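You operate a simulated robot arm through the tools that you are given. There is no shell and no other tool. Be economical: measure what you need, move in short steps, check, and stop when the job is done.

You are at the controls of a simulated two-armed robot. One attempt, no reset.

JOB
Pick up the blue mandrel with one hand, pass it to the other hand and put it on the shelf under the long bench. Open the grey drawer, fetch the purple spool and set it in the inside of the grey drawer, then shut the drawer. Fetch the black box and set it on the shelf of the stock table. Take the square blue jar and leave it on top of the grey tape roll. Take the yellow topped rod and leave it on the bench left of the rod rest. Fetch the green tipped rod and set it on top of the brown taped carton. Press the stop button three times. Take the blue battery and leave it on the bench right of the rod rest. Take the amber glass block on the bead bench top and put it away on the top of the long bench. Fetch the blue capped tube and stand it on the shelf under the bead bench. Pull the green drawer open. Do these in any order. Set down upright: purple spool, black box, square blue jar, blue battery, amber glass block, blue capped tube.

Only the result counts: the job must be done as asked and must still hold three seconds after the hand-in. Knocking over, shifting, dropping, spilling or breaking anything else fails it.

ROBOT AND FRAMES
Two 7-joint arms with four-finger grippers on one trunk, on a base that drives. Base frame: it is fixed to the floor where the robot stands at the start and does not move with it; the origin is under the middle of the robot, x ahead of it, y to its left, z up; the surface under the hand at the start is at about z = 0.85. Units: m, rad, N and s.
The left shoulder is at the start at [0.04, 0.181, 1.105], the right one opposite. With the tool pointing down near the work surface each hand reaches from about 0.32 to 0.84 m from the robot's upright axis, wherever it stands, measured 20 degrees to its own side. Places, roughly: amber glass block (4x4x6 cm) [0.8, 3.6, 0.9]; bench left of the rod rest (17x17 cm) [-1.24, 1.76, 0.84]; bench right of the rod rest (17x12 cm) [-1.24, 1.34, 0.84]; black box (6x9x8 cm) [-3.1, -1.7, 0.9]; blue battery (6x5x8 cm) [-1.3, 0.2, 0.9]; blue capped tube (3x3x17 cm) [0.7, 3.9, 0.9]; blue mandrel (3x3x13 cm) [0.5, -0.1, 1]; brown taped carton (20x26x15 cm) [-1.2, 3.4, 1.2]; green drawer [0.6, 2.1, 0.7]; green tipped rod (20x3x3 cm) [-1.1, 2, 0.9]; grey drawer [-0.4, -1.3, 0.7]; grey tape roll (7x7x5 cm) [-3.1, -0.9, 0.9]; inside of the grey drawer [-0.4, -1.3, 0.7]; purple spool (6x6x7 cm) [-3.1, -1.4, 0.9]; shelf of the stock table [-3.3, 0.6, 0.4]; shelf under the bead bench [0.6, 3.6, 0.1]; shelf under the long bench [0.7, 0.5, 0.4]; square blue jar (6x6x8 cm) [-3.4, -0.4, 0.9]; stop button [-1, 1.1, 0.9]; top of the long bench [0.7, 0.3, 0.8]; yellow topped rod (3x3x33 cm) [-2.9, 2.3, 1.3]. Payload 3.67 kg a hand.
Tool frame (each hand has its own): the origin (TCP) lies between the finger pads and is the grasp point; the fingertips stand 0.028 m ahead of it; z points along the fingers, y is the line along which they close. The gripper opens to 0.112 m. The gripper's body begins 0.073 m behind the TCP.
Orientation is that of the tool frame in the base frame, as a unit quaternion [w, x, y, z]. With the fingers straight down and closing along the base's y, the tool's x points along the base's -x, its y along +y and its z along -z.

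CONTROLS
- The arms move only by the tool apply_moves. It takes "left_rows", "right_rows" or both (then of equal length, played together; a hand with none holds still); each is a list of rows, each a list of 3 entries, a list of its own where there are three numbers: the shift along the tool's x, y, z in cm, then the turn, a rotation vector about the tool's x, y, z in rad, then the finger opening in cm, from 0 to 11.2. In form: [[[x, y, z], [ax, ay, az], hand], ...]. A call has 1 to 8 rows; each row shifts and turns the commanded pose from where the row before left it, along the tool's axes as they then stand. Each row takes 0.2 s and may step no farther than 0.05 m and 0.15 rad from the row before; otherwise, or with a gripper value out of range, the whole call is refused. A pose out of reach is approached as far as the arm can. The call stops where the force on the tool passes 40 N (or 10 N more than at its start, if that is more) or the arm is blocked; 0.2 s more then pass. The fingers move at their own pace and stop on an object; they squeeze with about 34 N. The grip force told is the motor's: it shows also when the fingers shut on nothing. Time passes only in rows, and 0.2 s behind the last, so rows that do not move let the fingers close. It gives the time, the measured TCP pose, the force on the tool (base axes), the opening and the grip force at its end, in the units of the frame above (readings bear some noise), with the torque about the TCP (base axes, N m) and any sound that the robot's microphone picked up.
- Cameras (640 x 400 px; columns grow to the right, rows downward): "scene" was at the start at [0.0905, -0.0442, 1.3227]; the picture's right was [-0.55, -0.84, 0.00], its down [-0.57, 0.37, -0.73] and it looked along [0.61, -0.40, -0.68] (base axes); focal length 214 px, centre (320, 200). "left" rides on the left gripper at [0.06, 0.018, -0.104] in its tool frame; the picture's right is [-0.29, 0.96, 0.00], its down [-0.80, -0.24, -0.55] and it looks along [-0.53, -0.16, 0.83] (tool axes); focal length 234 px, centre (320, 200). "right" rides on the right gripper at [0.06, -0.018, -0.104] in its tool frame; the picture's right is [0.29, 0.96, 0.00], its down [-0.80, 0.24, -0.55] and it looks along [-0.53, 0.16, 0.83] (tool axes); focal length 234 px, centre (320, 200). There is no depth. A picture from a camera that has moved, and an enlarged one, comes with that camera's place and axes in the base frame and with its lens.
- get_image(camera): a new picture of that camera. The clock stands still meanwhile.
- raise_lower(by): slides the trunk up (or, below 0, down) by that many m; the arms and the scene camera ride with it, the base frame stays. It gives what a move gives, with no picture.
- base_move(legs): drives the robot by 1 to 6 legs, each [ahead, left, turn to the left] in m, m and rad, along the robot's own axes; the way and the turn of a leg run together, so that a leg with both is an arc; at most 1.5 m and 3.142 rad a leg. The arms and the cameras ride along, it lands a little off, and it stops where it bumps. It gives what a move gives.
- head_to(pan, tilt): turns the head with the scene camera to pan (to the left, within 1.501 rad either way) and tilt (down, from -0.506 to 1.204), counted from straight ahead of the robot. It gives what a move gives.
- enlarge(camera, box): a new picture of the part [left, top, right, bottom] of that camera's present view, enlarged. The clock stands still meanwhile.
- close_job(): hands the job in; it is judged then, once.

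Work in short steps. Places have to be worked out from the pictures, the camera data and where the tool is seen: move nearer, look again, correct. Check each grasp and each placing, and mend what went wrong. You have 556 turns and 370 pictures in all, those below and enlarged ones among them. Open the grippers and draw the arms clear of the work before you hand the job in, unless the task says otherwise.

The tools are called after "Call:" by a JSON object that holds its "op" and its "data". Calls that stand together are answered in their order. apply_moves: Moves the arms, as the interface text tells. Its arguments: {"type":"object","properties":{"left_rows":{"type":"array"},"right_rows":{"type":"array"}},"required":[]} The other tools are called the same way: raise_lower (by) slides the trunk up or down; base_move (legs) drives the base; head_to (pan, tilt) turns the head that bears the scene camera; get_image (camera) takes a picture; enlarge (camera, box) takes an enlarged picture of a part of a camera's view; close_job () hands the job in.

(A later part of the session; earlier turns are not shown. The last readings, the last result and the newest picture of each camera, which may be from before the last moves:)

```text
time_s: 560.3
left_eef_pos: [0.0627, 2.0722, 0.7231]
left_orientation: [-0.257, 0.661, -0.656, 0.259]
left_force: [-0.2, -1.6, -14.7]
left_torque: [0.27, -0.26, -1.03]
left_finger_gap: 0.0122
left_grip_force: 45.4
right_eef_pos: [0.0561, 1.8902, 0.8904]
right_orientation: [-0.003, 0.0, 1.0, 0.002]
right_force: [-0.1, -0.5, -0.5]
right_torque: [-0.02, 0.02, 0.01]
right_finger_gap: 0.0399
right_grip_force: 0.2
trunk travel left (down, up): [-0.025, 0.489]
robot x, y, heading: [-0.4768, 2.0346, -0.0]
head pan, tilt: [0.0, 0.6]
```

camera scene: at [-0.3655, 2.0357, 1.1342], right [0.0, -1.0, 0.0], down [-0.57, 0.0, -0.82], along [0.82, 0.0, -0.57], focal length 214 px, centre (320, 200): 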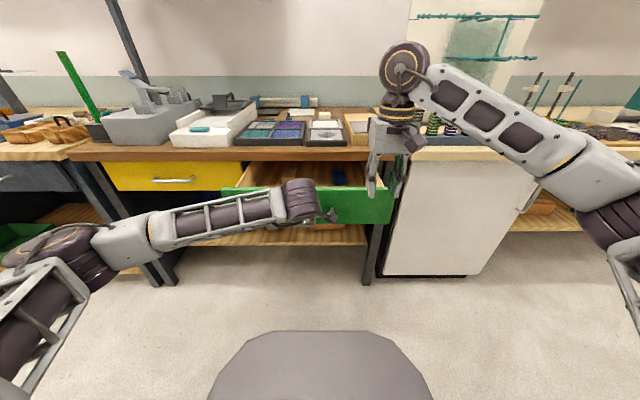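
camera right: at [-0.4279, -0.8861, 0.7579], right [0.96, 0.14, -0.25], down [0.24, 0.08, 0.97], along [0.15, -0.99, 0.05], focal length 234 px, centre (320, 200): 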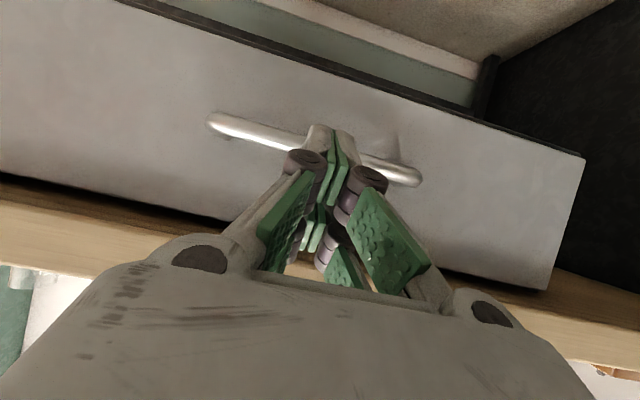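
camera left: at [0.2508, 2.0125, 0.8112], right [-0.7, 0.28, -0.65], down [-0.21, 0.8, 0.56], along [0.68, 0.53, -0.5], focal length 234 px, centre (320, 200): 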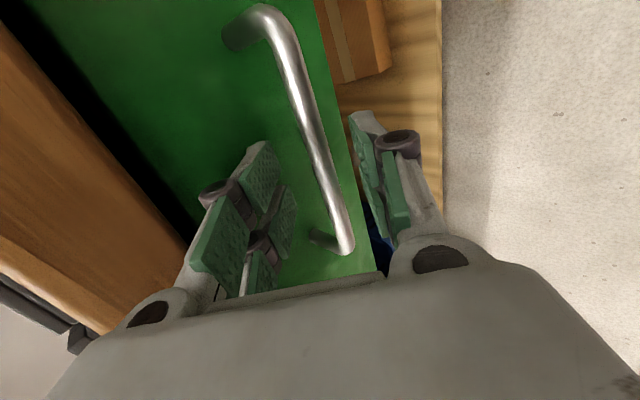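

Drawer is open 29 cm — plenty. I release and retract, then restore the left hand and trunk.

Call:
{"op": "apply_moves", "data": {"left_rows": [[[0, 0, 0], [0, 0, 0], 3], [[0, 0, 0], [0, 0, 0], 4.5], [[0, 0, -2], [0, 0, 0], 4.5], [[0, 0, -2.5], [0, 0, 0], 4.5], [[0, 0, -2.5], [0, 0, 0], 4.5], [[0, -2, -3], [0, 0, 0], 4.5], [[0, -2, -3], [0, 0, 0], 4.5]]}}

Call:
{"op": "raise_lower", "data": {"by": 0.2}}

Call:
{"op": "get_image", "data": {"camera": "scene"}}

```text
time_s: 561.9
left_eef_pos: [0.0009, 2.0727, 0.847]
left_orientation: [-0.257, 0.66, -0.657, 0.258]
left_force: [-0.1, 0.1, -0.1]
left_torque: [0.03, 0.02, 0.03]
left_finger_gap: 0.0451
left_grip_force: 0.0
right_eef_pos: [0.0552, 1.8902, 0.8916]
right_orientation: [-0.002, -0.001, 1.0, 0.002]
right_force: [-0.1, 0.5, 1.0]
right_torque: [0.03, 0.02, 0.02]
right_finger_gap: 0.04
right_grip_force: 0.1
trunk travel left (down, up): [-0.025, 0.489]
robot x, y, heading: [-0.4758, 2.0339, -0.0]
head pan, tilt: [0.0, 0.6]
```

```text
time_s: 564.0
left_eef_pos: [0.0006, 2.0726, 1.0484]
left_orientation: [-0.256, 0.66, -0.657, 0.258]
left_force: [0.2, 0.3, -1.1]
left_torque: [0.03, 0.01, 0.05]
left_finger_gap: 0.045
left_grip_force: 0.0
right_eef_pos: [0.055, 1.89, 1.0929]
right_orientation: [-0.003, 0.0, 1.0, 0.001]
right_force: [-0.3, -0.3, -0.1]
right_torque: [-0.01, 0.01, 0.0]
right_finger_gap: 0.0401
right_grip_force: 0.0
trunk travel left (down, up): [-0.225, 0.289]
robot x, y, heading: [-0.4793, 2.039, -0.002]
head pan, tilt: [0.0, 0.6]
```

```text
120 pictures are left
camera scene: at [-0.367, 2.0363, 1.3354], right [0.0, -1.0, 0.0], down [-0.57, 0.0, -0.82], along [0.82, 0.0, -0.57], focal length 214 px, centre (320, 200)
```

scene: 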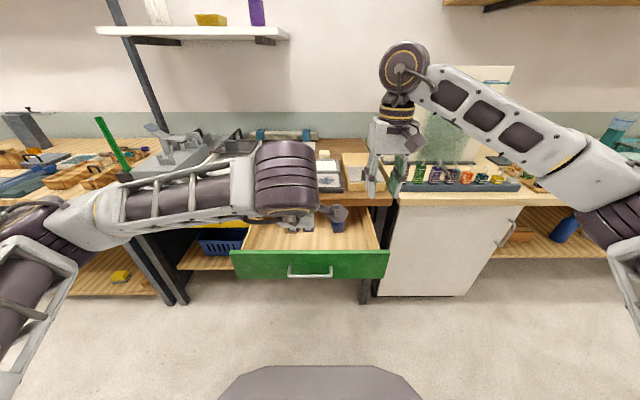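

Green drawer is open. I restore the left hand to neutral and drive left toward the bead bench.

Call:
{"op": "apply_moves", "data": {"left_rows": [[[0, 0, 0], [-0.049, 0.048, 0.1246], 5], [[0, 0, 0], [-0.049, 0.048, 0.1246], 5], [[0, 0, 0], [-0.049, 0.048, 0.1246], 5], [[0, 0, 0], [-0.049, 0.048, 0.1246], 5], [[0, 0, 0], [-0.049, 0.048, 0.1246], 5], [[0, 0, 0], [-0.049, 0.048, 0.1246], 5], [[0, 0, 0], [-0.049, 0.048, 0.1246], 5], [[0, 0, 0], [-0.049, 0.048, 0.1246], 5]]}}

Call:
{"op": "apply_moves", "data": {"left_rows": [[[0, 0, 0], [-0.049, 0.048, 0.1246], 5], [[0, 0, 0], [-0.049, 0.048, 0.1246], 5], [[0, 0, 0], [-0.049, 0.048, 0.1246], 5], [[0, 0, 0], [-0.049, 0.048, 0.1246], 5], [[0, 3, -2], [0, 0, 0], 8], [[0, 3, -2], [0, 0, 0], 8], [[0, 3, -2], [0, 0, 0], 8], [[0, 3, -2], [0, 0, 0], 8]]}}

Call:
{"op": "base_move", "data": {"legs": [[0.03, 0.7, 0], [0, 0.6, 0]]}}

Call:
{"op": "head_to", "data": {"pan": 0.1, "tilt": 0.6}}

Call:
{"op": "get_image", "data": {"camera": "scene"}}

```text
time_s: 565.8
left_eef_pos: [0.0023, 2.072, 1.0484]
left_orientation: [0.096, -0.246, 0.96, -0.094]
left_force: [0.0, 0.1, 0.2]
left_torque: [0.01, 0.02, 0.01]
left_finger_gap: 0.0499
left_grip_force: 0.0
right_eef_pos: [0.0554, 1.8905, 1.0931]
right_orientation: [-0.003, 0.0, 1.0, 0.0]
right_force: [0.6, -1.0, 0.6]
right_torque: [-0.03, 0.01, -0.02]
right_finger_gap: 0.0402
right_grip_force: 0.0
trunk travel left (down, up): [-0.225, 0.289]
robot x, y, heading: [-0.475, 2.0378, -0.002]
head pan, tilt: [0.0, 0.6]
```

```text
time_s: 567.6
left_eef_pos: [-0.0009, 2.1928, 1.1298]
left_orientation: [0.001, -0.001, 1.0, 0.002]
left_force: [0.0, 1.0, 0.4]
left_torque: [-0.03, -0.01, 0.03]
left_finger_gap: 0.0799
left_grip_force: 0.0
right_eef_pos: [0.054, 1.8911, 1.0937]
right_orientation: [-0.001, 0.001, 1.0, 0.0]
right_force: [0.2, -0.9, 0.7]
right_torque: [-0.03, 0.01, 0.0]
right_finger_gap: 0.0401
right_grip_force: 0.1
trunk travel left (down, up): [-0.225, 0.289]
robot x, y, heading: [-0.4737, 2.036, -0.005]
head pan, tilt: [0.0, 0.6]
```

```text
time_s: 574.6
left_eef_pos: [0.0537, 3.4773, 1.1289]
left_orientation: [0.001, 0.008, 1.0, 0.002]
left_force: [-0.7, 0.2, -0.3]
left_torque: [0.02, -0.01, 0.0]
left_finger_gap: 0.0801
left_grip_force: 0.1
right_eef_pos: [0.1037, 3.1762, 1.093]
right_orientation: [-0.002, 0.009, 1.0, 0.0]
right_force: [0.5, 0.1, 0.6]
right_torque: [-0.01, 0.01, -0.03]
right_finger_gap: 0.04
right_grip_force: 0.0
trunk travel left (down, up): [-0.225, 0.289]
robot x, y, heading: [-0.4288, 3.33, -0.021]
head pan, tilt: [0.0, 0.6]
```

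```text
time_s: 575.3
left_eef_pos: [0.0533, 3.476, 1.1298]
left_orientation: [0.002, 0.009, 1.0, 0.003]
left_force: [-0.9, 0.1, -0.5]
left_torque: [-0.02, 0.0, -0.04]
left_finger_gap: 0.0799
left_grip_force: 0.0
right_eef_pos: [0.1037, 3.1749, 1.093]
right_orientation: [-0.003, 0.009, 1.0, 0.0]
right_force: [0.4, 0.1, -0.2]
right_torque: [-0.03, 0.01, 0.0]
right_finger_gap: 0.04
right_grip_force: 0.0
trunk travel left (down, up): [-0.225, 0.289]
robot x, y, heading: [-0.4276, 3.3308, -0.019]
head pan, tilt: [0.099, 0.6]
```

```text
119 pictures are left
camera scene: at [-0.3164, 3.3369, 1.3354], right [0.08, -1.0, 0.0], down [-0.56, -0.04, -0.82], along [0.82, 0.06, -0.57], focal length 214 px, centre (320, 200)
```

scene: 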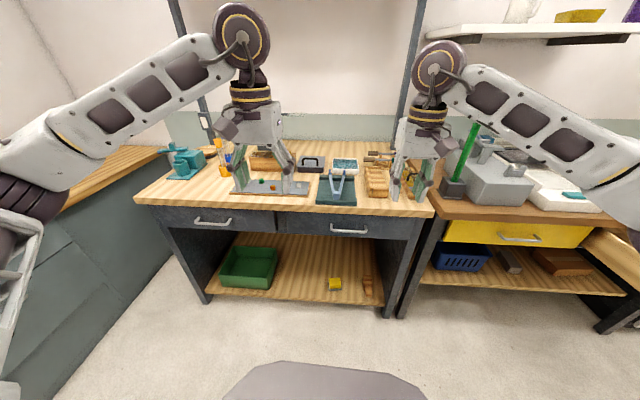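

Call:
{"op": "enlarge", "data": {"camera": "scene", "box": [150, 105, 390, 215]}}

```text
2.67 times, centred on (270, 160) of scene
camera zoom: at [-0.3164, 3.3369, 1.3354], right [0.08, -1.0, 0.0], down [-0.56, -0.04, -0.82], along [0.82, 0.06, -0.57], focal length 572 px, centre (453, 307)
```

zoom: 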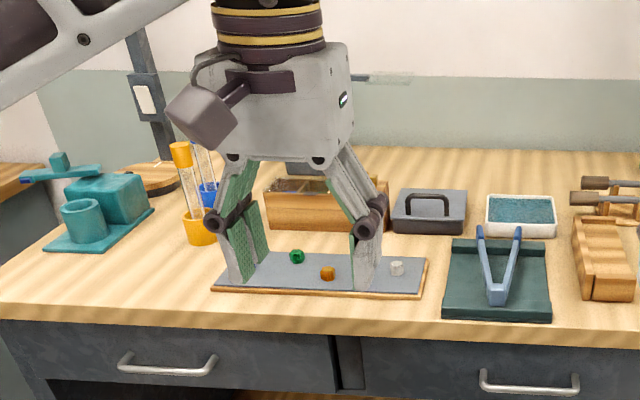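

The left hand blocks the view; I lift it and look again.

Call:
{"op": "apply_moves", "data": {"left_rows": [[[0, 4, -3], [0, 0, 0], 8], [[0, 4, -3], [0, 0, 0], 8], [[0, 4, -3], [0, 0, 0], 8], [[0, 4, -3], [0, 0, 0], 8], [[0, 4, -3], [0, 0, 0], 8], [[0, 4, -3], [0, 0, 0], 8]]}}

Call:
{"op": "enlarge", "data": {"camera": "scene", "box": [150, 105, 390, 215]}}

```text
time_s: 576.7
left_eef_pos: [0.0545, 3.7183, 1.3102]
left_orientation: [0.002, 0.008, 1.0, 0.001]
left_force: [0.3, -0.1, -0.3]
left_torque: [-0.01, -0.09, -0.02]
left_finger_gap: 0.0799
left_grip_force: 0.1
right_eef_pos: [0.1021, 3.1747, 1.0945]
right_orientation: [0.0, 0.01, 1.0, 0.001]
right_force: [-0.4, -0.4, -0.1]
right_torque: [-0.01, -0.04, -0.01]
right_finger_gap: 0.0401
right_grip_force: 0.0
trunk travel left (down, up): [-0.225, 0.289]
robot x, y, heading: [-0.4291, 3.3313, -0.024]
head pan, tilt: [0.099, 0.6]
```

```text
2.67 times, centred on (270, 160) of scene
camera zoom: at [-0.3186, 3.3368, 1.3356], right [0.08, -1.0, 0.0], down [-0.56, -0.04, -0.83], along [0.82, 0.06, -0.56], focal length 572 px, centre (453, 307)
```

zoom: 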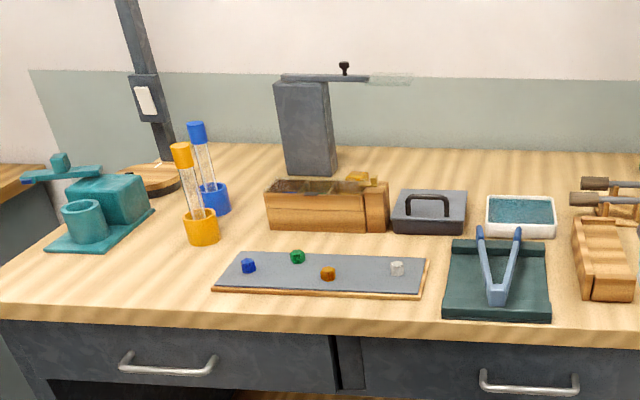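

Call:
{"op": "enlarge", "data": {"camera": "scene", "box": [205, 130, 305, 200]}}

```text
5.71 times, centred on (255, 165) of scene
camera zoom: at [-0.3186, 3.3368, 1.3356], right [0.08, -1.0, 0.0], down [-0.56, -0.04, -0.83], along [0.82, 0.06, -0.56], focal length 1226 px, centre (691, 400)
```

zoom: 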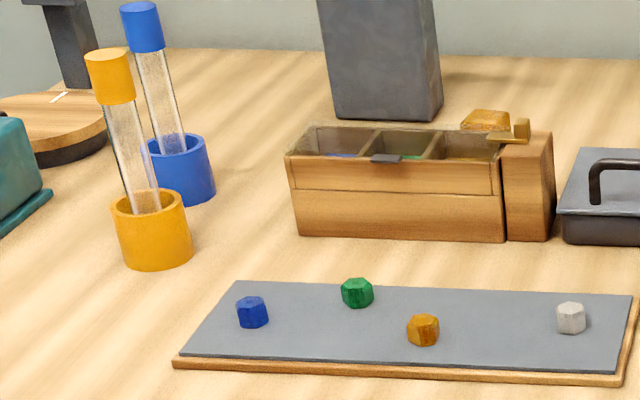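

Blue-capped tube stands in a blue cup at ≈(0.71,3.89); amber block is behind the wooden bead box at ≈(0.76,3.61). I drive closer.

Call:
{"op": "base_move", "data": {"legs": [[0, 0.37, 0.02], [0.4, 0, 0]]}}

Call:
{"op": "apply_moves", "data": {"left_rows": [[[-4, -2, 0], [0, 0, 0], 8], [[-4, -2, 0], [0, 0, 0], 8], [[-4, -2, 0], [0, 0, 0], 8], [[-3, -2, 0], [0, 0, 0], 8]]}}

Call:
{"op": "get_image", "data": {"camera": "left"}}

Call:
{"op": "get_image", "data": {"camera": "scene"}}

```text
time_s: 581.3
left_eef_pos: [0.458, 4.1083, 1.3086]
left_orientation: [0.001, -0.01, 1.0, 0.003]
left_force: [1.2, 0.5, 0.2]
left_torque: [0.0, 0.04, -0.02]
left_finger_gap: 0.0801
left_grip_force: 0.1
right_eef_pos: [0.5235, 3.5692, 1.0927]
right_orientation: [-0.002, -0.008, 1.0, 0.001]
right_force: [-0.9, -0.5, 0.6]
right_torque: [0.02, 0.02, 0.01]
right_finger_gap: 0.0398
right_grip_force: 0.2
trunk travel left (down, up): [-0.225, 0.289]
robot x, y, heading: [-0.0113, 3.7043, 0.019]
head pan, tilt: [0.099, 0.6]
```

```text
time_s: 582.3
left_eef_pos: [0.611, 4.0314, 1.3066]
left_orientation: [0.0, -0.009, 1.0, 0.003]
left_force: [0.1, 0.2, -0.6]
left_torque: [0.0, 0.05, 0.02]
left_finger_gap: 0.08
left_grip_force: 0.0
right_eef_pos: [0.523, 3.5665, 1.0921]
right_orientation: [-0.003, -0.008, 1.0, 0.002]
right_force: [0.7, -0.8, -0.1]
right_torque: [0.03, 0.04, 0.01]
right_finger_gap: 0.0401
right_grip_force: 0.1
trunk travel left (down, up): [-0.225, 0.289]
robot x, y, heading: [-0.0119, 3.7028, 0.015]
head pan, tilt: [0.099, 0.6]
```

```text
115 pictures are left
camera left: at [0.5526, 4.0491, 1.4089], right [0.27, 0.96, 0.01], down [0.8, -0.23, 0.55], along [0.53, -0.14, -0.83], focal length 234 px, centre (320, 200)
```

left: 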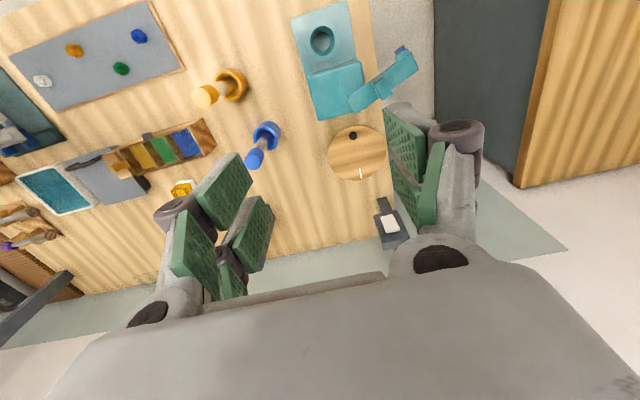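

```text
114 pictures are left
camera scene: at [0.0985, 3.713, 1.3353], right [0.11, -0.99, 0.0], down [-0.56, -0.06, -0.82], along [0.82, 0.09, -0.57], focal length 214 px, centre (320, 200)
```

scene: 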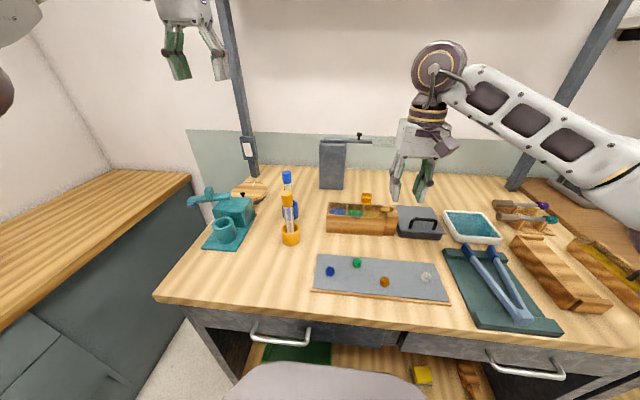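

From above: tube at (0.68,3.895), vertical. I move the left hand over its cap.

Call:
{"op": "apply_moves", "data": {"left_rows": [[[-2.3, -4.3, 0], [0, 0, 0], 6], [[-2.3, -4.3, 0], [0, 0, 0], 6], [[-2.3, -4.3, 0], [0, 0, 0], 6], [[0, -0.7, 4.5], [0, 0, 0], 6], [[0, 0, 4.5], [0, 0, 0], 6], [[0, 0, 4.5], [0, 0, 0], 6], [[0, 0, 4], [0, 0, 0], 6], [[0, 0, 0], [0, 0, 0], 6]]}}

Call:
{"op": "get_image", "data": {"camera": "left"}}

```text
time_s: 584.1
left_eef_pos: [0.6385, 3.9043, 1.1188]
left_orientation: [0.002, -0.01, 1.0, 0.003]
left_force: [-0.1, -0.6, 0.9]
left_torque: [0.02, 0.02, 0.01]
left_finger_gap: 0.0598
left_grip_force: 0.0
left hand out of reach, approached as far as the arm can: row 2, 3
right_eef_pos: [0.5213, 3.5675, 1.095]
right_orientation: [-0.002, -0.007, 1.0, 0.001]
right_force: [0.6, -0.5, 0.4]
right_torque: [0.03, -0.02, -0.02]
right_finger_gap: 0.0402
right_grip_force: 0.2
trunk travel left (down, up): [-0.225, 0.289]
robot x, y, heading: [-0.0114, 3.7023, 0.014]
head pan, tilt: [0.099, 0.6]
```

```text
113 pictures are left
camera left: at [0.5795, 3.9213, 1.2211], right [0.27, 0.96, 0.01], down [0.8, -0.23, 0.56], along [0.54, -0.14, -0.83], focal length 234 px, centre (320, 200)
```

left: 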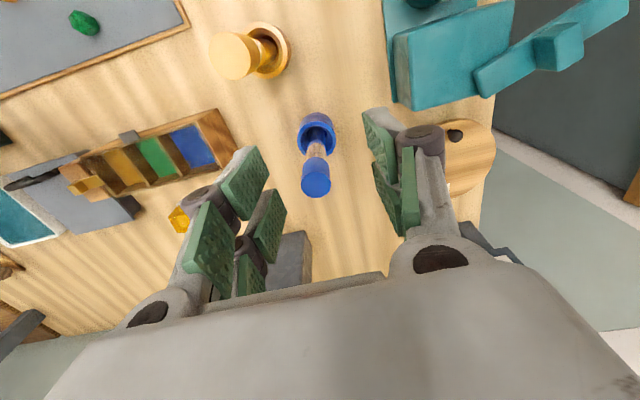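

Need 4 cm more forward; I nudge the base ahead 5 cm.

Call:
{"op": "base_move", "data": {"legs": [[0.045, 0, 0]]}}

Call:
{"op": "apply_moves", "data": {"left_rows": [[[0, -1.2, 0], [0, 0, 0], 6], [[0, 0, 0], [0, 0, 0], 6]]}}

Call:
{"op": "get_image", "data": {"camera": "left"}}

```text
time_s: 585.0
left_eef_pos: [0.6838, 3.9039, 1.1172]
left_orientation: [0.001, -0.009, 1.0, 0.002]
left_force: [0.5, 0.0, -0.4]
left_torque: [0.0, 0.0, -0.01]
left_finger_gap: 0.06
left_grip_force: 0.1
right_eef_pos: [0.5651, 3.5677, 1.0948]
right_orientation: [-0.002, -0.007, 1.0, 0.001]
right_force: [0.6, 0.7, 0.4]
right_torque: [0.01, 0.01, -0.01]
right_finger_gap: 0.0399
right_grip_force: 0.1
trunk travel left (down, up): [-0.225, 0.289]
robot x, y, heading: [0.0307, 3.7015, 0.011]
head pan, tilt: [0.099, 0.6]
```

```text
time_s: 585.6
left_eef_pos: [0.6833, 3.894, 1.1166]
left_orientation: [0.001, -0.01, 1.0, 0.001]
left_force: [0.0, 0.8, -0.5]
left_torque: [0.02, 0.05, 0.02]
left_finger_gap: 0.0601
left_grip_force: 0.0
right_eef_pos: [0.5656, 3.5665, 1.0933]
right_orientation: [-0.002, -0.006, 1.0, 0.0]
right_force: [-0.2, -0.1, -0.5]
right_torque: [0.0, 0.04, 0.01]
right_finger_gap: 0.04
right_grip_force: 0.1
trunk travel left (down, up): [-0.225, 0.289]
robot x, y, heading: [0.0295, 3.7025, 0.012]
head pan, tilt: [0.099, 0.6]
```

```text
112 pictures are left
camera left: at [0.6254, 3.9102, 1.2193], right [0.27, 0.96, 0.0], down [0.8, -0.23, 0.55], along [0.53, -0.15, -0.83], focal length 234 px, centre (320, 200)
```

left: 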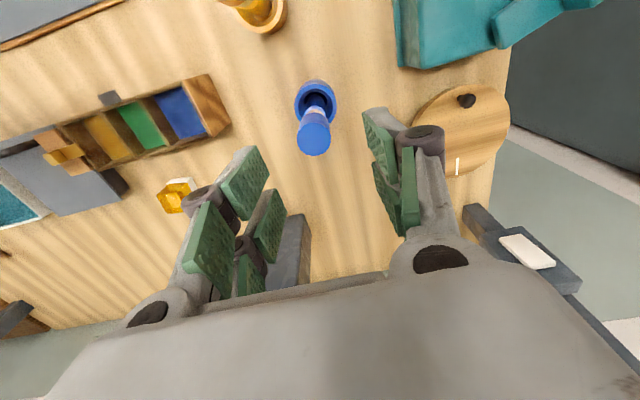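

Tube at (0.683,3.889), cap top ≈1.038. I descend to grip the cap.

Call:
{"op": "apply_moves", "data": {"left_rows": [[[0, -0.5, 4], [0, 0, 0], 6], [[0, 0, 4], [0, 0, 0], 6], [[0, 0, 3.2], [0, 0, 0], 6], [[0, 0, 0], [0, 0, 0], 2], [[0, 0, 0], [0, 0, 0], 0], [[0, 0, 0], [0, 0, 0], 0]]}}

Call:
{"op": "get_image", "data": {"camera": "left"}}

```text
time_s: 587.0
left_eef_pos: [0.6843, 3.8879, 1.009]
left_orientation: [0.001, -0.009, 1.0, 0.002]
left_force: [-0.2, 0.3, 0.3]
left_torque: [0.0, 0.01, -0.01]
left_finger_gap: 0.0277
left_grip_force: 33.9
right_eef_pos: [0.5653, 3.567, 1.0937]
right_orientation: [-0.002, -0.007, 1.0, 0.001]
right_force: [0.4, 0.1, -0.1]
right_torque: [-0.02, 0.03, -0.01]
right_finger_gap: 0.0401
right_grip_force: 0.1
trunk travel left (down, up): [-0.225, 0.289]
robot x, y, heading: [0.0285, 3.7013, 0.01]
head pan, tilt: [0.099, 0.6]
```

```text
111 pictures are left
camera left: at [0.626, 3.9048, 1.1106], right [0.27, 0.96, 0.01], down [0.8, -0.23, 0.55], along [0.53, -0.15, -0.83], focal length 234 px, centre (320, 200)
```

left: 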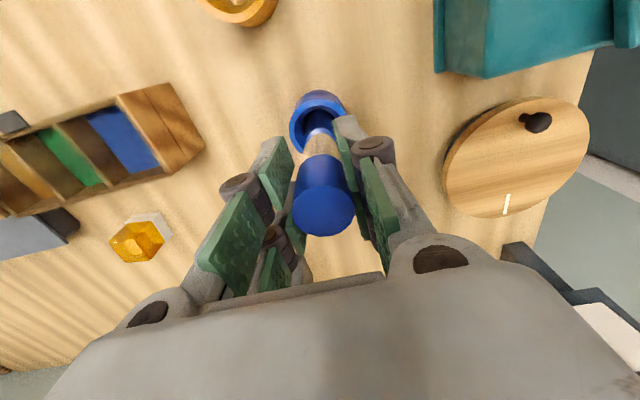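

Cap gripped. I lift slowly and check that the cup stays.

Call:
{"op": "apply_moves", "data": {"left_rows": [[[0, 0, -1], [0, 0, 0], 0], [[0, 0, -2], [0, 0, 0], 0], [[0, 0, -3], [0, 0, 0], 0], [[0, 0, -3], [0, 0, 0], 0], [[0, 0, -3], [0, 0, 0], 0], [[0, 0, 0], [0, 0, 0], 0]]}}

Call:
{"op": "enlarge", "data": {"camera": "scene", "box": [180, 110, 400, 330]}}

```text
time_s: 588.4
left_eef_pos: [0.6847, 3.8881, 1.1267]
left_orientation: [0.001, -0.009, 1.0, 0.003]
left_force: [-0.4, 0.7, -0.1]
left_torque: [0.01, 0.02, 0.0]
left_finger_gap: 0.0277
left_grip_force: 33.9
right_eef_pos: [0.5654, 3.5677, 1.0942]
right_orientation: [-0.002, -0.007, 1.0, 0.0]
right_force: [-0.5, -0.1, 0.8]
right_torque: [0.0, 0.0, 0.0]
right_finger_gap: 0.0398
right_grip_force: 0.1
trunk travel left (down, up): [-0.225, 0.289]
robot x, y, heading: [0.0308, 3.7041, 0.013]
head pan, tilt: [0.099, 0.6]
```

```text
1.82 times, centred on (290, 220) of scene
camera zoom: at [0.1406, 3.7158, 1.3353], right [0.11, -0.99, 0.0], down [-0.56, -0.06, -0.82], along [0.82, 0.09, -0.57], focal length 390 px, centre (374, 164)
```

zoom: 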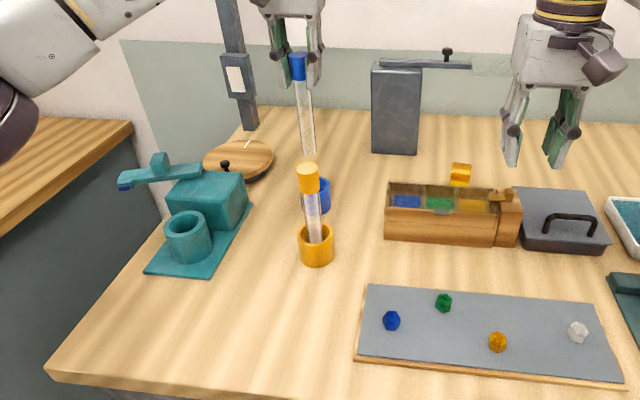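

Tube is free of its cup. I raise it over the orange tube and bring it to a clear spot at the bench front (0.46,3.86).

Call:
{"op": "apply_moves", "data": {"left_rows": [[[0, 0, -4], [0, 0, 0], 0], [[0, 0, -4], [0, 0, 0], 0], [[4, 0, -1], [0, 0, 0], 0], [[4.5, 0, 0], [0, 0, 0], 0], [[4.5, 0, 0], [0, 0, 0], 0], [[4.5, -1, 0], [0, 0, 0], 0], [[4.5, -1, 0], [0, 0, 0], 0], [[0, 0, 0], [0, 0, 0], 0]]}}

Call:
{"op": "apply_moves", "data": {"left_rows": [[[0, 0, 4], [0, 0, 0], 0], [[0, 0, 4], [0, 0, 0], 0], [[0, 0, 4], [0, 0, 0], 0], [[0, 0, 4], [0, 0, 0], 0], [[0, 0, 2], [0, 0, 0], 0], [[0, 0, 0], [0, 0, 0], 0]]}}

Call:
{"op": "enlarge", "data": {"camera": "scene", "box": [180, 110, 400, 330]}}

```text
time_s: 590.2
left_eef_pos: [0.4623, 3.8629, 1.2149]
left_orientation: [0.0, -0.01, 1.0, 0.003]
left_force: [-0.4, 0.1, -1.1]
left_torque: [0.0, 0.03, -0.01]
left_finger_gap: 0.0277
left_grip_force: 33.9
right_eef_pos: [0.5659, 3.567, 1.0927]
right_orientation: [-0.003, -0.006, 1.0, 0.0]
right_force: [-0.9, -0.5, -0.4]
right_torque: [-0.02, 0.03, -0.05]
right_finger_gap: 0.04
right_grip_force: 0.1
trunk travel left (down, up): [-0.225, 0.289]
robot x, y, heading: [0.0296, 3.7027, 0.015]
head pan, tilt: [0.099, 0.6]
```

```text
time_s: 591.6
left_eef_pos: [0.4626, 3.8647, 1.0349]
left_orientation: [0.001, -0.008, 1.0, 0.003]
left_force: [0.7, 0.4, -0.7]
left_torque: [0.01, -0.01, 0.02]
left_finger_gap: 0.0278
left_grip_force: 33.6
right_eef_pos: [0.5651, 3.5674, 1.0931]
right_orientation: [-0.002, -0.007, 1.0, 0.0]
right_force: [0.3, -0.4, 0.5]
right_torque: [0.02, 0.02, -0.01]
right_finger_gap: 0.0399
right_grip_force: 0.1
trunk travel left (down, up): [-0.225, 0.289]
robot x, y, heading: [0.0279, 3.7023, 0.012]
head pan, tilt: [0.099, 0.6]
```

```text
1.82 times, centred on (290, 220) of scene
camera zoom: at [0.1403, 3.7154, 1.3354], right [0.11, -0.99, 0.0], down [-0.56, -0.06, -0.82], along [0.82, 0.09, -0.57], focal length 390 px, centre (374, 164)
```

zoom: 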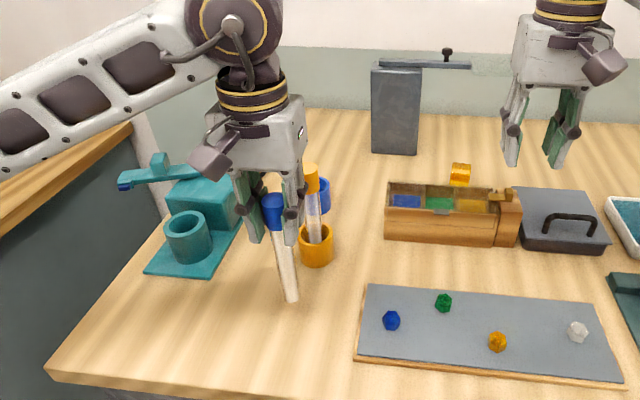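

Call:
{"op": "apply_moves", "data": {"left_rows": [[[0, 0, 2.5], [0, 0, 0], 0], [[0, 0, 0.7], [0, 0, 0], 0], [[0, 0, 0.5], [0, 0, 0], 0], [[0, 0, 0.4], [0, 0, 0], 0], [[0, 0, 0.3], [0, 0, 0], 0], [[0, 0, 0], [0, 0, 0], 0]]}}

```text
time_s: 592.5
left_eef_pos: [0.4641, 3.8656, 1.0039]
left_orientation: [0.007, -0.01, 1.0, -0.002]
left_force: [-5.6, 0.6, 20.5]
left_torque: [0.03, 0.92, 0.01]
left_finger_gap: 0.0276
left_grip_force: 33.6
right_eef_pos: [0.5643, 3.5681, 1.0933]
right_orientation: [-0.001, -0.007, 1.0, 0.0]
right_force: [0.2, 0.1, -0.7]
right_torque: [0.0, 0.04, -0.01]
right_finger_gap: 0.0401
right_grip_force: 0.0
trunk travel left (down, up): [-0.225, 0.289]
robot x, y, heading: [0.0299, 3.7031, 0.01]
head pan, tilt: [0.099, 0.6]
stopped in row 4 (left hand): the force on the tool passed its limit at 48 N (the readings are from after the stop); the commanded pose is now the measured one
```

Touchdown at z≈1.004. I ease 2 mm, and open slightly, keeping the fingers around it to see if it stands.

Call:
{"op": "apply_moves", "data": {"left_rows": [[[0, 0, -0.3], [0, 0, 0], 0], [[0, 0, 0.1], [0, 0, 0], 3.2], [[0, 0, 0], [0, 0, 0], 4], [[0, 0, 0], [0, 0, 0], 4], [[0, 0, 0], [0, 0, 0], 4]]}}

Call:
{"op": "get_image", "data": {"camera": "left"}}

Call:
{"op": "enlarge", "data": {"camera": "scene", "box": [220, 160, 340, 300]}}

```text
time_s: 593.7
left_eef_pos: [0.4657, 3.8655, 1.0042]
left_orientation: [0.006, -0.009, 1.0, 0.0]
left_force: [-0.3, -0.5, 1.0]
left_torque: [-0.02, -0.04, -0.01]
left_finger_gap: 0.0401
left_grip_force: 0.1
right_eef_pos: [0.5654, 3.5675, 1.0934]
right_orientation: [-0.002, -0.007, 1.0, 0.002]
right_force: [0.3, 0.6, 0.5]
right_torque: [-0.01, 0.02, 0.01]
right_finger_gap: 0.0401
right_grip_force: 0.1
trunk travel left (down, up): [-0.225, 0.289]
robot x, y, heading: [0.03, 3.7018, 0.008]
head pan, tilt: [0.099, 0.6]
```

```text
108 pictures are left
camera left: at [0.4055, 3.8824, 1.1056], right [0.27, 0.96, 0.0], down [0.8, -0.22, 0.56], along [0.54, -0.15, -0.83], focal length 234 px, centre (320, 200)
```

left: 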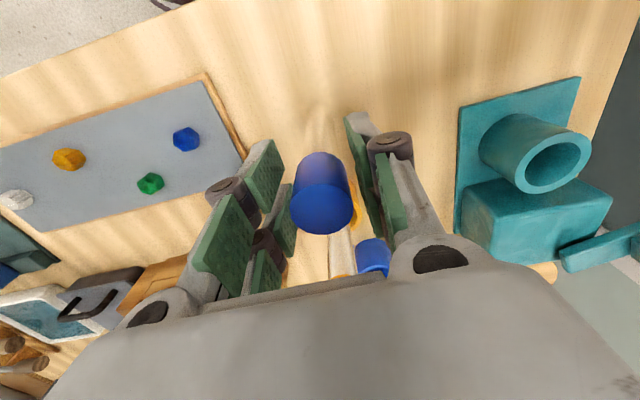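

```text
2.86 times, centred on (280, 230) of scene
camera zoom: at [0.1401, 3.7154, 1.3354], right [0.11, -0.99, 0.0], down [-0.56, -0.06, -0.82], along [0.82, 0.09, -0.57], focal length 613 px, centre (434, 114)
```

zoom: 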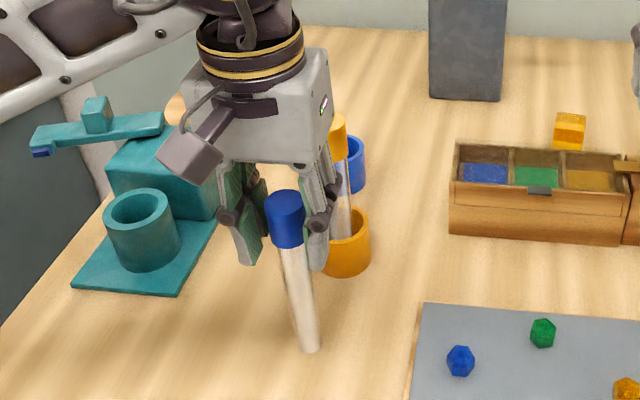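

It stands on its own. I raise the left hand clear and recheck.

Call:
{"op": "apply_moves", "data": {"left_rows": [[[0, 0, 0], [0, 0, 0], 5], [[0, 0, -2], [0, 0, 0], 6], [[0, 0, -4], [0, 0, 0], 7], [[0, 0, -4], [0, 0, 0], 8], [[0, 0, -4], [0, 0, 0], 8], [[0, 0, -4], [0, 0, 0], 8]]}}

Call:
{"op": "get_image", "data": {"camera": "left"}}

```text
time_s: 595.1
left_eef_pos: [0.4609, 3.8641, 1.1856]
left_orientation: [0.006, -0.009, 1.0, 0.001]
left_force: [-0.7, -0.8, 0.8]
left_torque: [-0.03, 0.0, -0.03]
left_finger_gap: 0.08
left_grip_force: 0.0
right_eef_pos: [0.5638, 3.567, 1.0931]
right_orientation: [-0.002, -0.007, 1.0, 0.001]
right_force: [0.0, 0.2, -0.2]
right_torque: [0.0, -0.01, 0.01]
right_finger_gap: 0.04
right_grip_force: 0.2
trunk travel left (down, up): [-0.225, 0.289]
robot x, y, heading: [0.0295, 3.7035, 0.014]
head pan, tilt: [0.099, 0.6]
```

```text
106 pictures are left
camera left: at [0.4004, 3.8816, 1.2865], right [0.27, 0.96, 0.0], down [0.79, -0.23, 0.56], along [0.54, -0.15, -0.83], focal length 234 px, centre (320, 200)
```

left: 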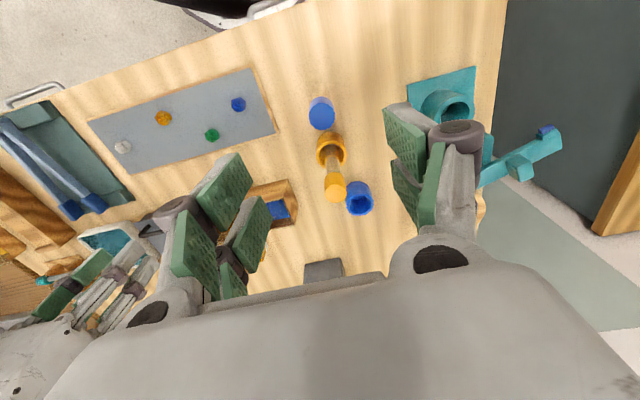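

Tube stands steadily at (0.461,3.867). I back off and pitch the left hand 45° forward for a re-grasp low on the tube.

Call:
{"op": "base_move", "data": {"legs": [[-0.22, 0, -0.01]]}}

Call:
{"op": "apply_moves", "data": {"left_rows": [[[-2, 0, 0], [0, -0.131, 0], 7], [[-2, 0, 0], [0, -0.131, 0], 7], [[0, 0, 0], [0, -0.131, 0], 7], [[0, 0, 0], [0, -0.131, 0], 7], [[0, 0, 0], [0, -0.131, 0], 7], [[0, 0, 0], [0, -0.131, 0], 7], [[0, 0, 0], [0, 0, 0], 7]]}}

Call:
{"op": "get_image", "data": {"camera": "left"}}

```text
time_s: 596.8
left_eef_pos: [0.2378, 3.8597, 1.1841]
left_orientation: [0.005, -0.005, 1.0, 0.0]
left_force: [-0.2, 0.4, 0.6]
left_torque: [-0.07, 0.0, 0.03]
left_finger_gap: 0.08
left_grip_force: 0.1
right_eef_pos: [0.338, 3.5621, 1.0937]
right_orientation: [-0.002, -0.002, 1.0, 0.0]
right_force: [-0.1, 0.7, 0.5]
right_torque: [-0.01, -0.05, 0.02]
right_finger_gap: 0.0399
right_grip_force: 0.0
trunk travel left (down, up): [-0.225, 0.289]
robot x, y, heading: [-0.1929, 3.6988, 0.001]
head pan, tilt: [0.099, 0.6]
```

```text
time_s: 598.4
left_eef_pos: [0.2775, 3.8594, 1.1882]
left_orientation: [0.389, -0.006, 0.921, 0.002]
left_force: [0.1, 0.1, 0.1]
left_torque: [0.01, 0.03, 0.01]
left_finger_gap: 0.0702
left_grip_force: 0.1
right_eef_pos: [0.3393, 3.5609, 1.0933]
right_orientation: [-0.003, -0.003, 1.0, 0.001]
right_force: [0.3, -0.4, -0.5]
right_torque: [0.0, 0.01, 0.01]
right_finger_gap: 0.0401
right_grip_force: 0.1
trunk travel left (down, up): [-0.225, 0.289]
robot x, y, heading: [-0.1952, 3.7037, 0.005]
head pan, tilt: [0.099, 0.6]
```

```text
105 pictures are left
camera left: at [0.1632, 3.8768, 1.2154], right [0.19, 0.96, 0.21], down [0.16, -0.24, 0.96], along [0.97, -0.15, -0.2], focal length 234 px, centre (320, 200)
```

left: 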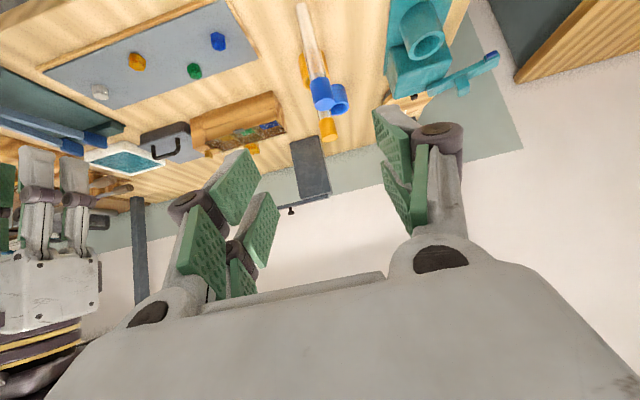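

I approach along the fingers toward the tube's middle, checking before the last part.

Call:
{"op": "apply_moves", "data": {"left_rows": [[[2.3, 0.3, 2], [0, 0, 0], 7], [[2.3, 0.4, 4], [0, 0, 0], 7], [[0, 0, 4.5], [0, 0, 0], 7], [[0, 0, 4.5], [0, 0, 0], 7], [[0, 0, 4.5], [0, 0, 0], 7], [[0, 0, 0], [0, 0, 0], 7]]}}

Call:
{"op": "get_image", "data": {"camera": "left"}}

```text
time_s: 599.8
left_eef_pos: [0.382, 3.8669, 1.0177]
left_orientation: [0.389, -0.006, 0.921, 0.004]
left_force: [-0.4, -0.3, -0.5]
left_torque: [-0.01, -0.02, 0.0]
left_finger_gap: 0.0699
left_grip_force: 0.1
right_eef_pos: [0.3384, 3.5624, 1.0942]
right_orientation: [-0.001, -0.003, 1.0, 0.0]
right_force: [-0.9, -0.3, 0.9]
right_torque: [0.01, -0.02, 0.0]
right_finger_gap: 0.0398
right_grip_force: 0.0
trunk travel left (down, up): [-0.225, 0.289]
robot x, y, heading: [-0.1936, 3.7009, 0.007]
head pan, tilt: [0.099, 0.6]
```

```text
104 pictures are left
camera left: at [0.2669, 3.8853, 1.0447], right [0.19, 0.96, 0.21], down [0.16, -0.24, 0.96], along [0.97, -0.15, -0.2], focal length 234 px, centre (320, 200)
```

left: 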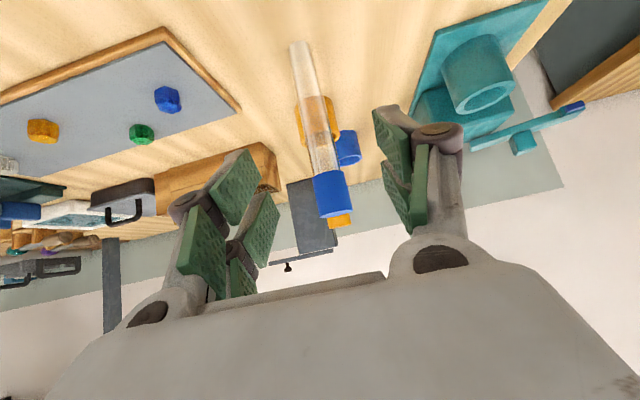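

Centered. I advance 10.5 cm and close.

Call:
{"op": "apply_moves", "data": {"left_rows": [[[-0.1, 0, 3.5], [0, 0, 0], 7], [[-0.1, 0, 3.5], [0, 0, 0], 7], [[-0.1, 0, 3.5], [0, 0, 0], 7], [[0, 0, 0], [0, 0, 0], 7], [[0, 0, 0], [0, 0, 0], 2], [[0, 0, 0], [0, 0, 0], 0], [[0, 0, 0], [0, 0, 0], 0]]}}

Call:
{"op": "get_image", "data": {"camera": "left"}}

```text
time_s: 601.4
left_eef_pos: [0.4582, 3.8673, 0.9476]
left_orientation: [0.388, -0.005, 0.922, 0.002]
left_force: [0.4, 0.4, 0.1]
left_torque: [-0.02, 0.0, 0.01]
left_finger_gap: 0.0248
left_grip_force: 34.0
right_eef_pos: [0.3395, 3.5613, 1.0924]
right_orientation: [-0.003, -0.003, 1.0, 0.001]
right_force: [-0.5, 0.6, 1.1]
right_torque: [-0.01, 0.0, -0.02]
right_finger_gap: 0.0399
right_grip_force: 0.1
trunk travel left (down, up): [-0.225, 0.289]
robot x, y, heading: [-0.1917, 3.7056, 0.006]
head pan, tilt: [0.099, 0.6]
```

```text
103 pictures are left
camera left: at [0.3434, 3.8854, 0.9751], right [0.19, 0.96, 0.21], down [0.16, -0.24, 0.96], along [0.97, -0.15, -0.2], focal length 234 px, centre (320, 200)
```

left: 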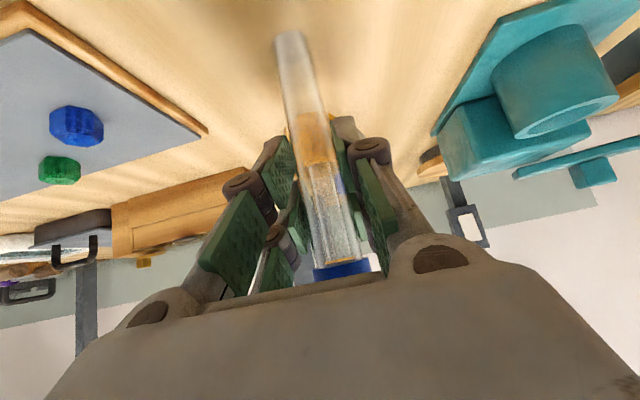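

Tube re-gripped. I lift it, raise the right hand out of the way, back off, then lower the trunk.

Call:
{"op": "apply_moves", "data": {"left_rows": [[[-0.7, 0, -0.7], [0, 0, 0], 0], [[-2.1, 0, -2.1], [0, 0, 0], 0], [[-2.8, 0, -2.8], [0, 0, 0], 0], [[0, 0, 0], [0, 0, 0], 0], [[0, 0, 0], [0, 0, 0], 0]], "right_rows": [[[0.5, -1, -4.5], [0, 0, 0], 4], [[0.5, -1, -4.5], [0, 0, 0], 4], [[0.5, -1, -4.5], [0, 0, 0], 4], [[0.5, -1, -4.5], [0, 0, 0], 4], [[0.5, -1, -4.5], [0, 0, 0], 4]]}}

Call:
{"op": "base_move", "data": {"legs": [[-0.25, 0, 0], [0, -0.37, 0]]}}

Call:
{"op": "raise_lower", "data": {"by": -0.22}}

Call:
{"op": "get_image", "data": {"camera": "scene"}}

```text
time_s: 602.6
left_eef_pos: [0.4585, 3.8661, 1.0299]
left_orientation: [0.389, -0.005, 0.921, 0.002]
left_force: [-0.8, 0.4, -0.6]
left_torque: [-0.01, 0.0, 0.03]
left_finger_gap: 0.0246
left_grip_force: 34.1
right_eef_pos: [0.3119, 3.5141, 1.3178]
right_orientation: [-0.001, -0.002, 1.0, 0.001]
right_force: [0.9, -0.9, -0.1]
right_torque: [-0.03, -0.01, 0.03]
right_finger_gap: 0.04
right_grip_force: 0.1
trunk travel left (down, up): [-0.225, 0.289]
robot x, y, heading: [-0.1939, 3.7044, 0.01]
head pan, tilt: [0.099, 0.6]
```

```text
time_s: 606.5
left_eef_pos: [0.205, 3.4811, 1.0281]
left_orientation: [0.388, 0.001, 0.922, 0.0]
left_force: [0.6, 0.5, -0.6]
left_torque: [0.02, 0.01, 0.02]
left_finger_gap: 0.0248
left_grip_force: 33.8
right_eef_pos: [0.0555, 3.1304, 1.3162]
right_orientation: [-0.003, 0.005, 1.0, 0.0]
right_force: [0.4, -0.2, -0.7]
right_torque: [0.03, 0.0, -0.04]
right_finger_gap: 0.0399
right_grip_force: 0.0
trunk travel left (down, up): [-0.225, 0.289]
robot x, y, heading: [-0.4502, 3.3255, -0.007]
head pan, tilt: [0.099, 0.6]
```

```text
time_s: 608.9
left_eef_pos: [0.2056, 3.4818, 0.8078]
left_orientation: [0.389, 0.001, 0.921, -0.001]
left_force: [0.5, 0.0, -1.0]
left_torque: [0.0, 0.02, 0.0]
left_finger_gap: 0.0246
left_grip_force: 33.7
right_eef_pos: [0.0549, 3.1301, 1.0976]
right_orientation: [-0.002, 0.004, 1.0, 0.001]
right_force: [-0.1, 0.1, 1.5]
right_torque: [0.03, 0.02, 0.01]
right_finger_gap: 0.0399
right_grip_force: 0.0
trunk travel left (down, up): [-0.005, 0.509]
robot x, y, heading: [-0.4477, 3.3275, -0.014]
head pan, tilt: [0.099, 0.6]
```

```text
102 pictures are left
camera scene: at [-0.3401, 3.3351, 1.1156], right [0.09, -1.0, 0.0], down [-0.56, -0.05, -0.82], along [0.82, 0.07, -0.57], focal length 214 px, centre (320, 200)
```

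scene: 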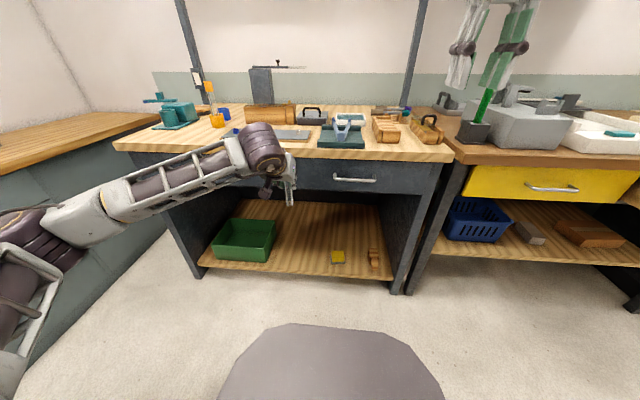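

Shelf free zone y≈3.37–3.68; I'll set the tube at about (0.50,3.53). I lower the left hand outside the bench first.

Call:
{"op": "apply_moves", "data": {"left_rows": [[[3.22, 0.6, 3.13], [0, 0, 0], 0], [[3.22, 0.6, 3.13], [0, 0, 0], 0], [[3.22, 0.6, 3.13], [0, 0, 0], 0], [[3.22, 0.6, 3.13], [0, 0, 0], 0], [[3.22, 0.6, 3.13], [0, 0, 0], 0], [[3.22, 0.6, 3.13], [0, 0, 0], 0], [[3.22, 0.6, 3.13], [0, 0, 0], 0], [[3.22, 0.6, 3.13], [0, 0, 0], 0]]}}

Call:
{"op": "apply_moves", "data": {"left_rows": [[[3.22, 0, 3.13], [0, 0, 0], 0], [[3.22, 0, 3.13], [0, 0, 0], 0], [[3.22, 0, 3.13], [0, 0, 0], 0], [[3.22, 0, 3.13], [0, 0, 0], 0], [[0, 0, 0], [0, 0, 0], 0]]}}

Call:
{"op": "get_image", "data": {"camera": "scene"}}

```text
time_s: 610.7
left_eef_pos: [0.2086, 3.5323, 0.4485]
left_orientation: [0.388, 0.001, 0.922, 0.0]
left_force: [-1.0, -0.2, -2.5]
left_torque: [-0.03, -0.09, 0.01]
left_finger_gap: 0.0248
left_grip_force: 33.5
right_eef_pos: [0.0564, 3.1302, 1.0967]
right_orientation: [-0.003, 0.005, 1.0, 0.001]
right_force: [-0.1, -0.6, 0.5]
right_torque: [0.02, 0.04, -0.03]
right_finger_gap: 0.0397
right_grip_force: 0.1
trunk travel left (down, up): [-0.005, 0.509]
robot x, y, heading: [-0.4485, 3.325, -0.012]
head pan, tilt: [0.099, 0.6]
```

```text
time_s: 611.9
left_eef_pos: [0.2067, 3.5291, 0.4072]
left_orientation: [0.384, 0.0, 0.923, 0.003]
left_force: [-0.2, -0.2, 0.1]
left_torque: [0.0, 0.01, -0.04]
left_finger_gap: 0.0249
left_grip_force: 34.4
left hand out of reach, approached as far as the arm can: row 2, 3, 4
right_eef_pos: [0.0559, 3.1303, 1.0972]
right_orientation: [-0.002, 0.004, 1.0, 0.0]
right_force: [0.1, -0.1, 0.0]
right_torque: [-0.05, 0.01, 0.01]
right_finger_gap: 0.0401
right_grip_force: 0.0
trunk travel left (down, up): [-0.005, 0.509]
robot x, y, heading: [-0.4482, 3.3267, -0.011]
head pan, tilt: [0.099, 0.6]
```

```text
101 pictures are left
camera scene: at [-0.3399, 3.3355, 1.1155], right [0.09, -1.0, 0.0], down [-0.56, -0.05, -0.82], along [0.82, 0.07, -0.57], focal length 214 px, centre (320, 200)
```

scene: 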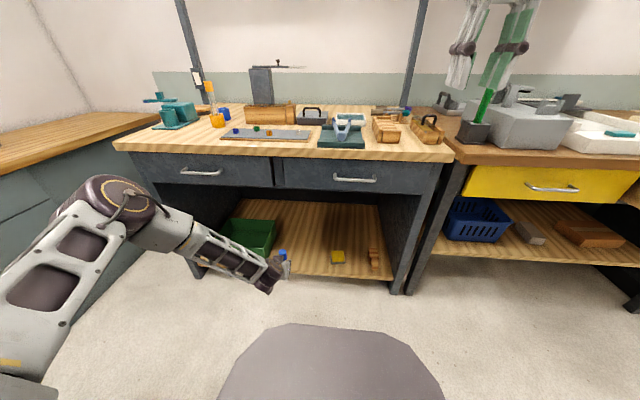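

At this distance it can't go lower, so I bring the hand closer to the robot while descending.

Call:
{"op": "apply_moves", "data": {"left_rows": [[[2.8, 0, -2.87], [0, 0, 0], 0], [[2.8, 0, -2.87], [0, 0, 0], 0], [[2.8, 0, -2.87], [0, 0, 0], 0], [[0, 0, 0], [0, 0, 0], 0]]}}

Call:
{"op": "get_image", "data": {"camera": "left"}}

```text
time_s: 612.9
left_eef_pos: [0.2073, 3.53, 0.4056]
left_orientation: [0.384, 0.001, 0.923, 0.003]
left_force: [-0.1, 0.0, -0.5]
left_torque: [0.01, 0.0, 0.01]
left_finger_gap: 0.0248
left_grip_force: 33.9
left hand out of reach, approached as far as the arm can: row 1, 2, 3
right_eef_pos: [0.0549, 3.1289, 1.0973]
right_orientation: [-0.003, 0.004, 1.0, -0.001]
right_force: [-0.1, 0.0, -0.3]
right_torque: [0.02, -0.04, 0.08]
right_finger_gap: 0.0399
right_grip_force: 0.0
trunk travel left (down, up): [-0.005, 0.509]
robot x, y, heading: [-0.4489, 3.3245, -0.006]
head pan, tilt: [0.099, 0.6]
```

```text
100 pictures are left
camera left: at [0.0918, 3.548, 0.4359], right [0.2, 0.96, 0.21], down [0.17, -0.24, 0.95], along [0.96, -0.16, -0.21], focal length 234 px, centre (320, 200)
```

left: 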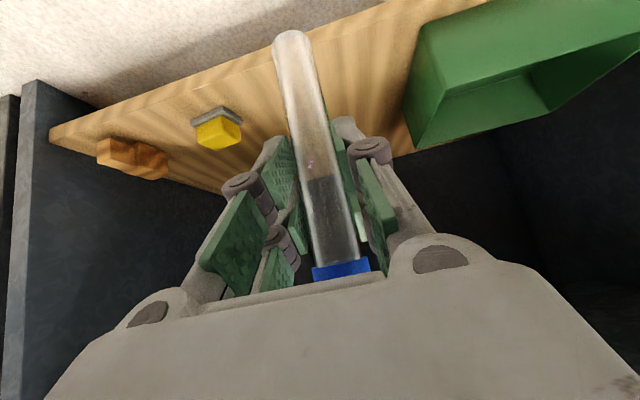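

Still stuck; I test going lower farther out.

Call:
{"op": "apply_moves", "data": {"left_rows": [[[0, 0, 3], [0, 0, 0], 0], [[0, 0, 3], [0, 0, 0], 0], [[0, 0, 3], [0, 0, 0], 0], [[0, 0, 3], [0, 0, 0], 0]]}}

```text
time_s: 613.9
left_eef_pos: [0.2969, 3.5361, 0.3284]
left_orientation: [0.389, 0.002, 0.921, -0.001]
left_force: [0.5, 0.0, -0.4]
left_torque: [0.0, 0.07, -0.04]
left_finger_gap: 0.0248
left_grip_force: 33.7
left hand out of reach, approached as far as the arm can: row 1
right_eef_pos: [0.055, 3.1295, 1.0972]
right_orientation: [-0.003, 0.005, 1.0, 0.0]
right_force: [0.7, 0.3, 0.8]
right_torque: [-0.01, -0.01, 0.04]
right_finger_gap: 0.0403
right_grip_force: 0.0
trunk travel left (down, up): [-0.005, 0.509]
robot x, y, heading: [-0.4517, 3.3275, -0.009]
head pan, tilt: [0.099, 0.6]
```

Farther out works. I continue extending down-forward in small steps.

Call:
{"op": "apply_moves", "data": {"left_rows": [[[0.5, 0, 2], [0, 0, 0], 0], [[0.5, 0, 2], [0, 0, 0], 0], [[0.5, 0, 2], [0, 0, 0], 0], [[0.5, 0, 2], [0, 0, 0], 0], [[0, 0, 0], [0, 0, 0], 0]]}}

Call:
{"op": "get_image", "data": {"camera": "left"}}

Call:
{"op": "get_image", "data": {"camera": "scene"}}

```text
time_s: 615.1
left_eef_pos: [0.338, 3.5334, 0.2589]
left_orientation: [0.388, 0.002, 0.922, -0.003]
left_force: [0.0, 0.8, -0.4]
left_torque: [-0.03, 0.03, -0.01]
left_finger_gap: 0.0249
left_grip_force: 34.2
right_eef_pos: [0.0561, 3.1305, 1.0987]
right_orientation: [-0.002, 0.004, 1.0, 0.0]
right_force: [0.4, 0.3, -0.1]
right_torque: [-0.04, 0.02, 0.0]
right_finger_gap: 0.04
right_grip_force: 0.2
trunk travel left (down, up): [-0.005, 0.509]
robot x, y, heading: [-0.4479, 3.3279, -0.014]
head pan, tilt: [0.099, 0.6]
```

```text
99 pictures are left
camera left: at [0.2237, 3.5533, 0.2874], right [0.21, 0.96, 0.2], down [0.16, -0.24, 0.96], along [0.97, -0.17, -0.2], focal length 234 px, centre (320, 200)
```

left: 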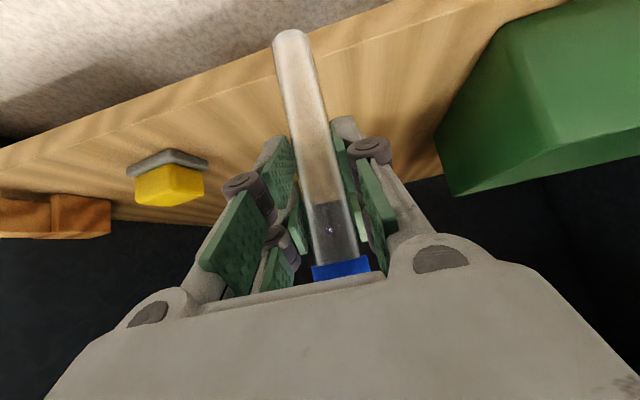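

```text
98 pictures are left
camera scene: at [-0.3399, 3.3358, 1.1155], right [0.09, -1.0, 0.0], down [-0.56, -0.05, -0.82], along [0.82, 0.07, -0.57], focal length 214 px, centre (320, 200)
```

scene: 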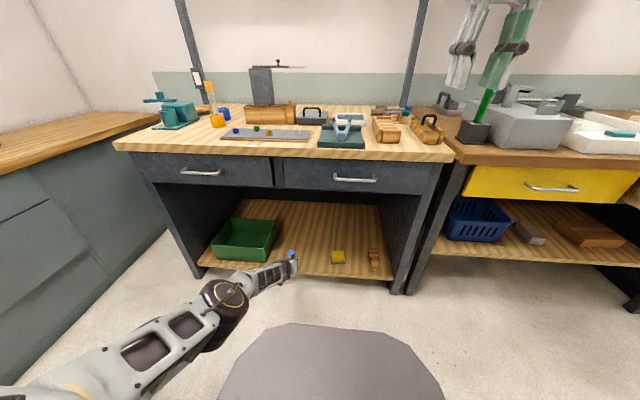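

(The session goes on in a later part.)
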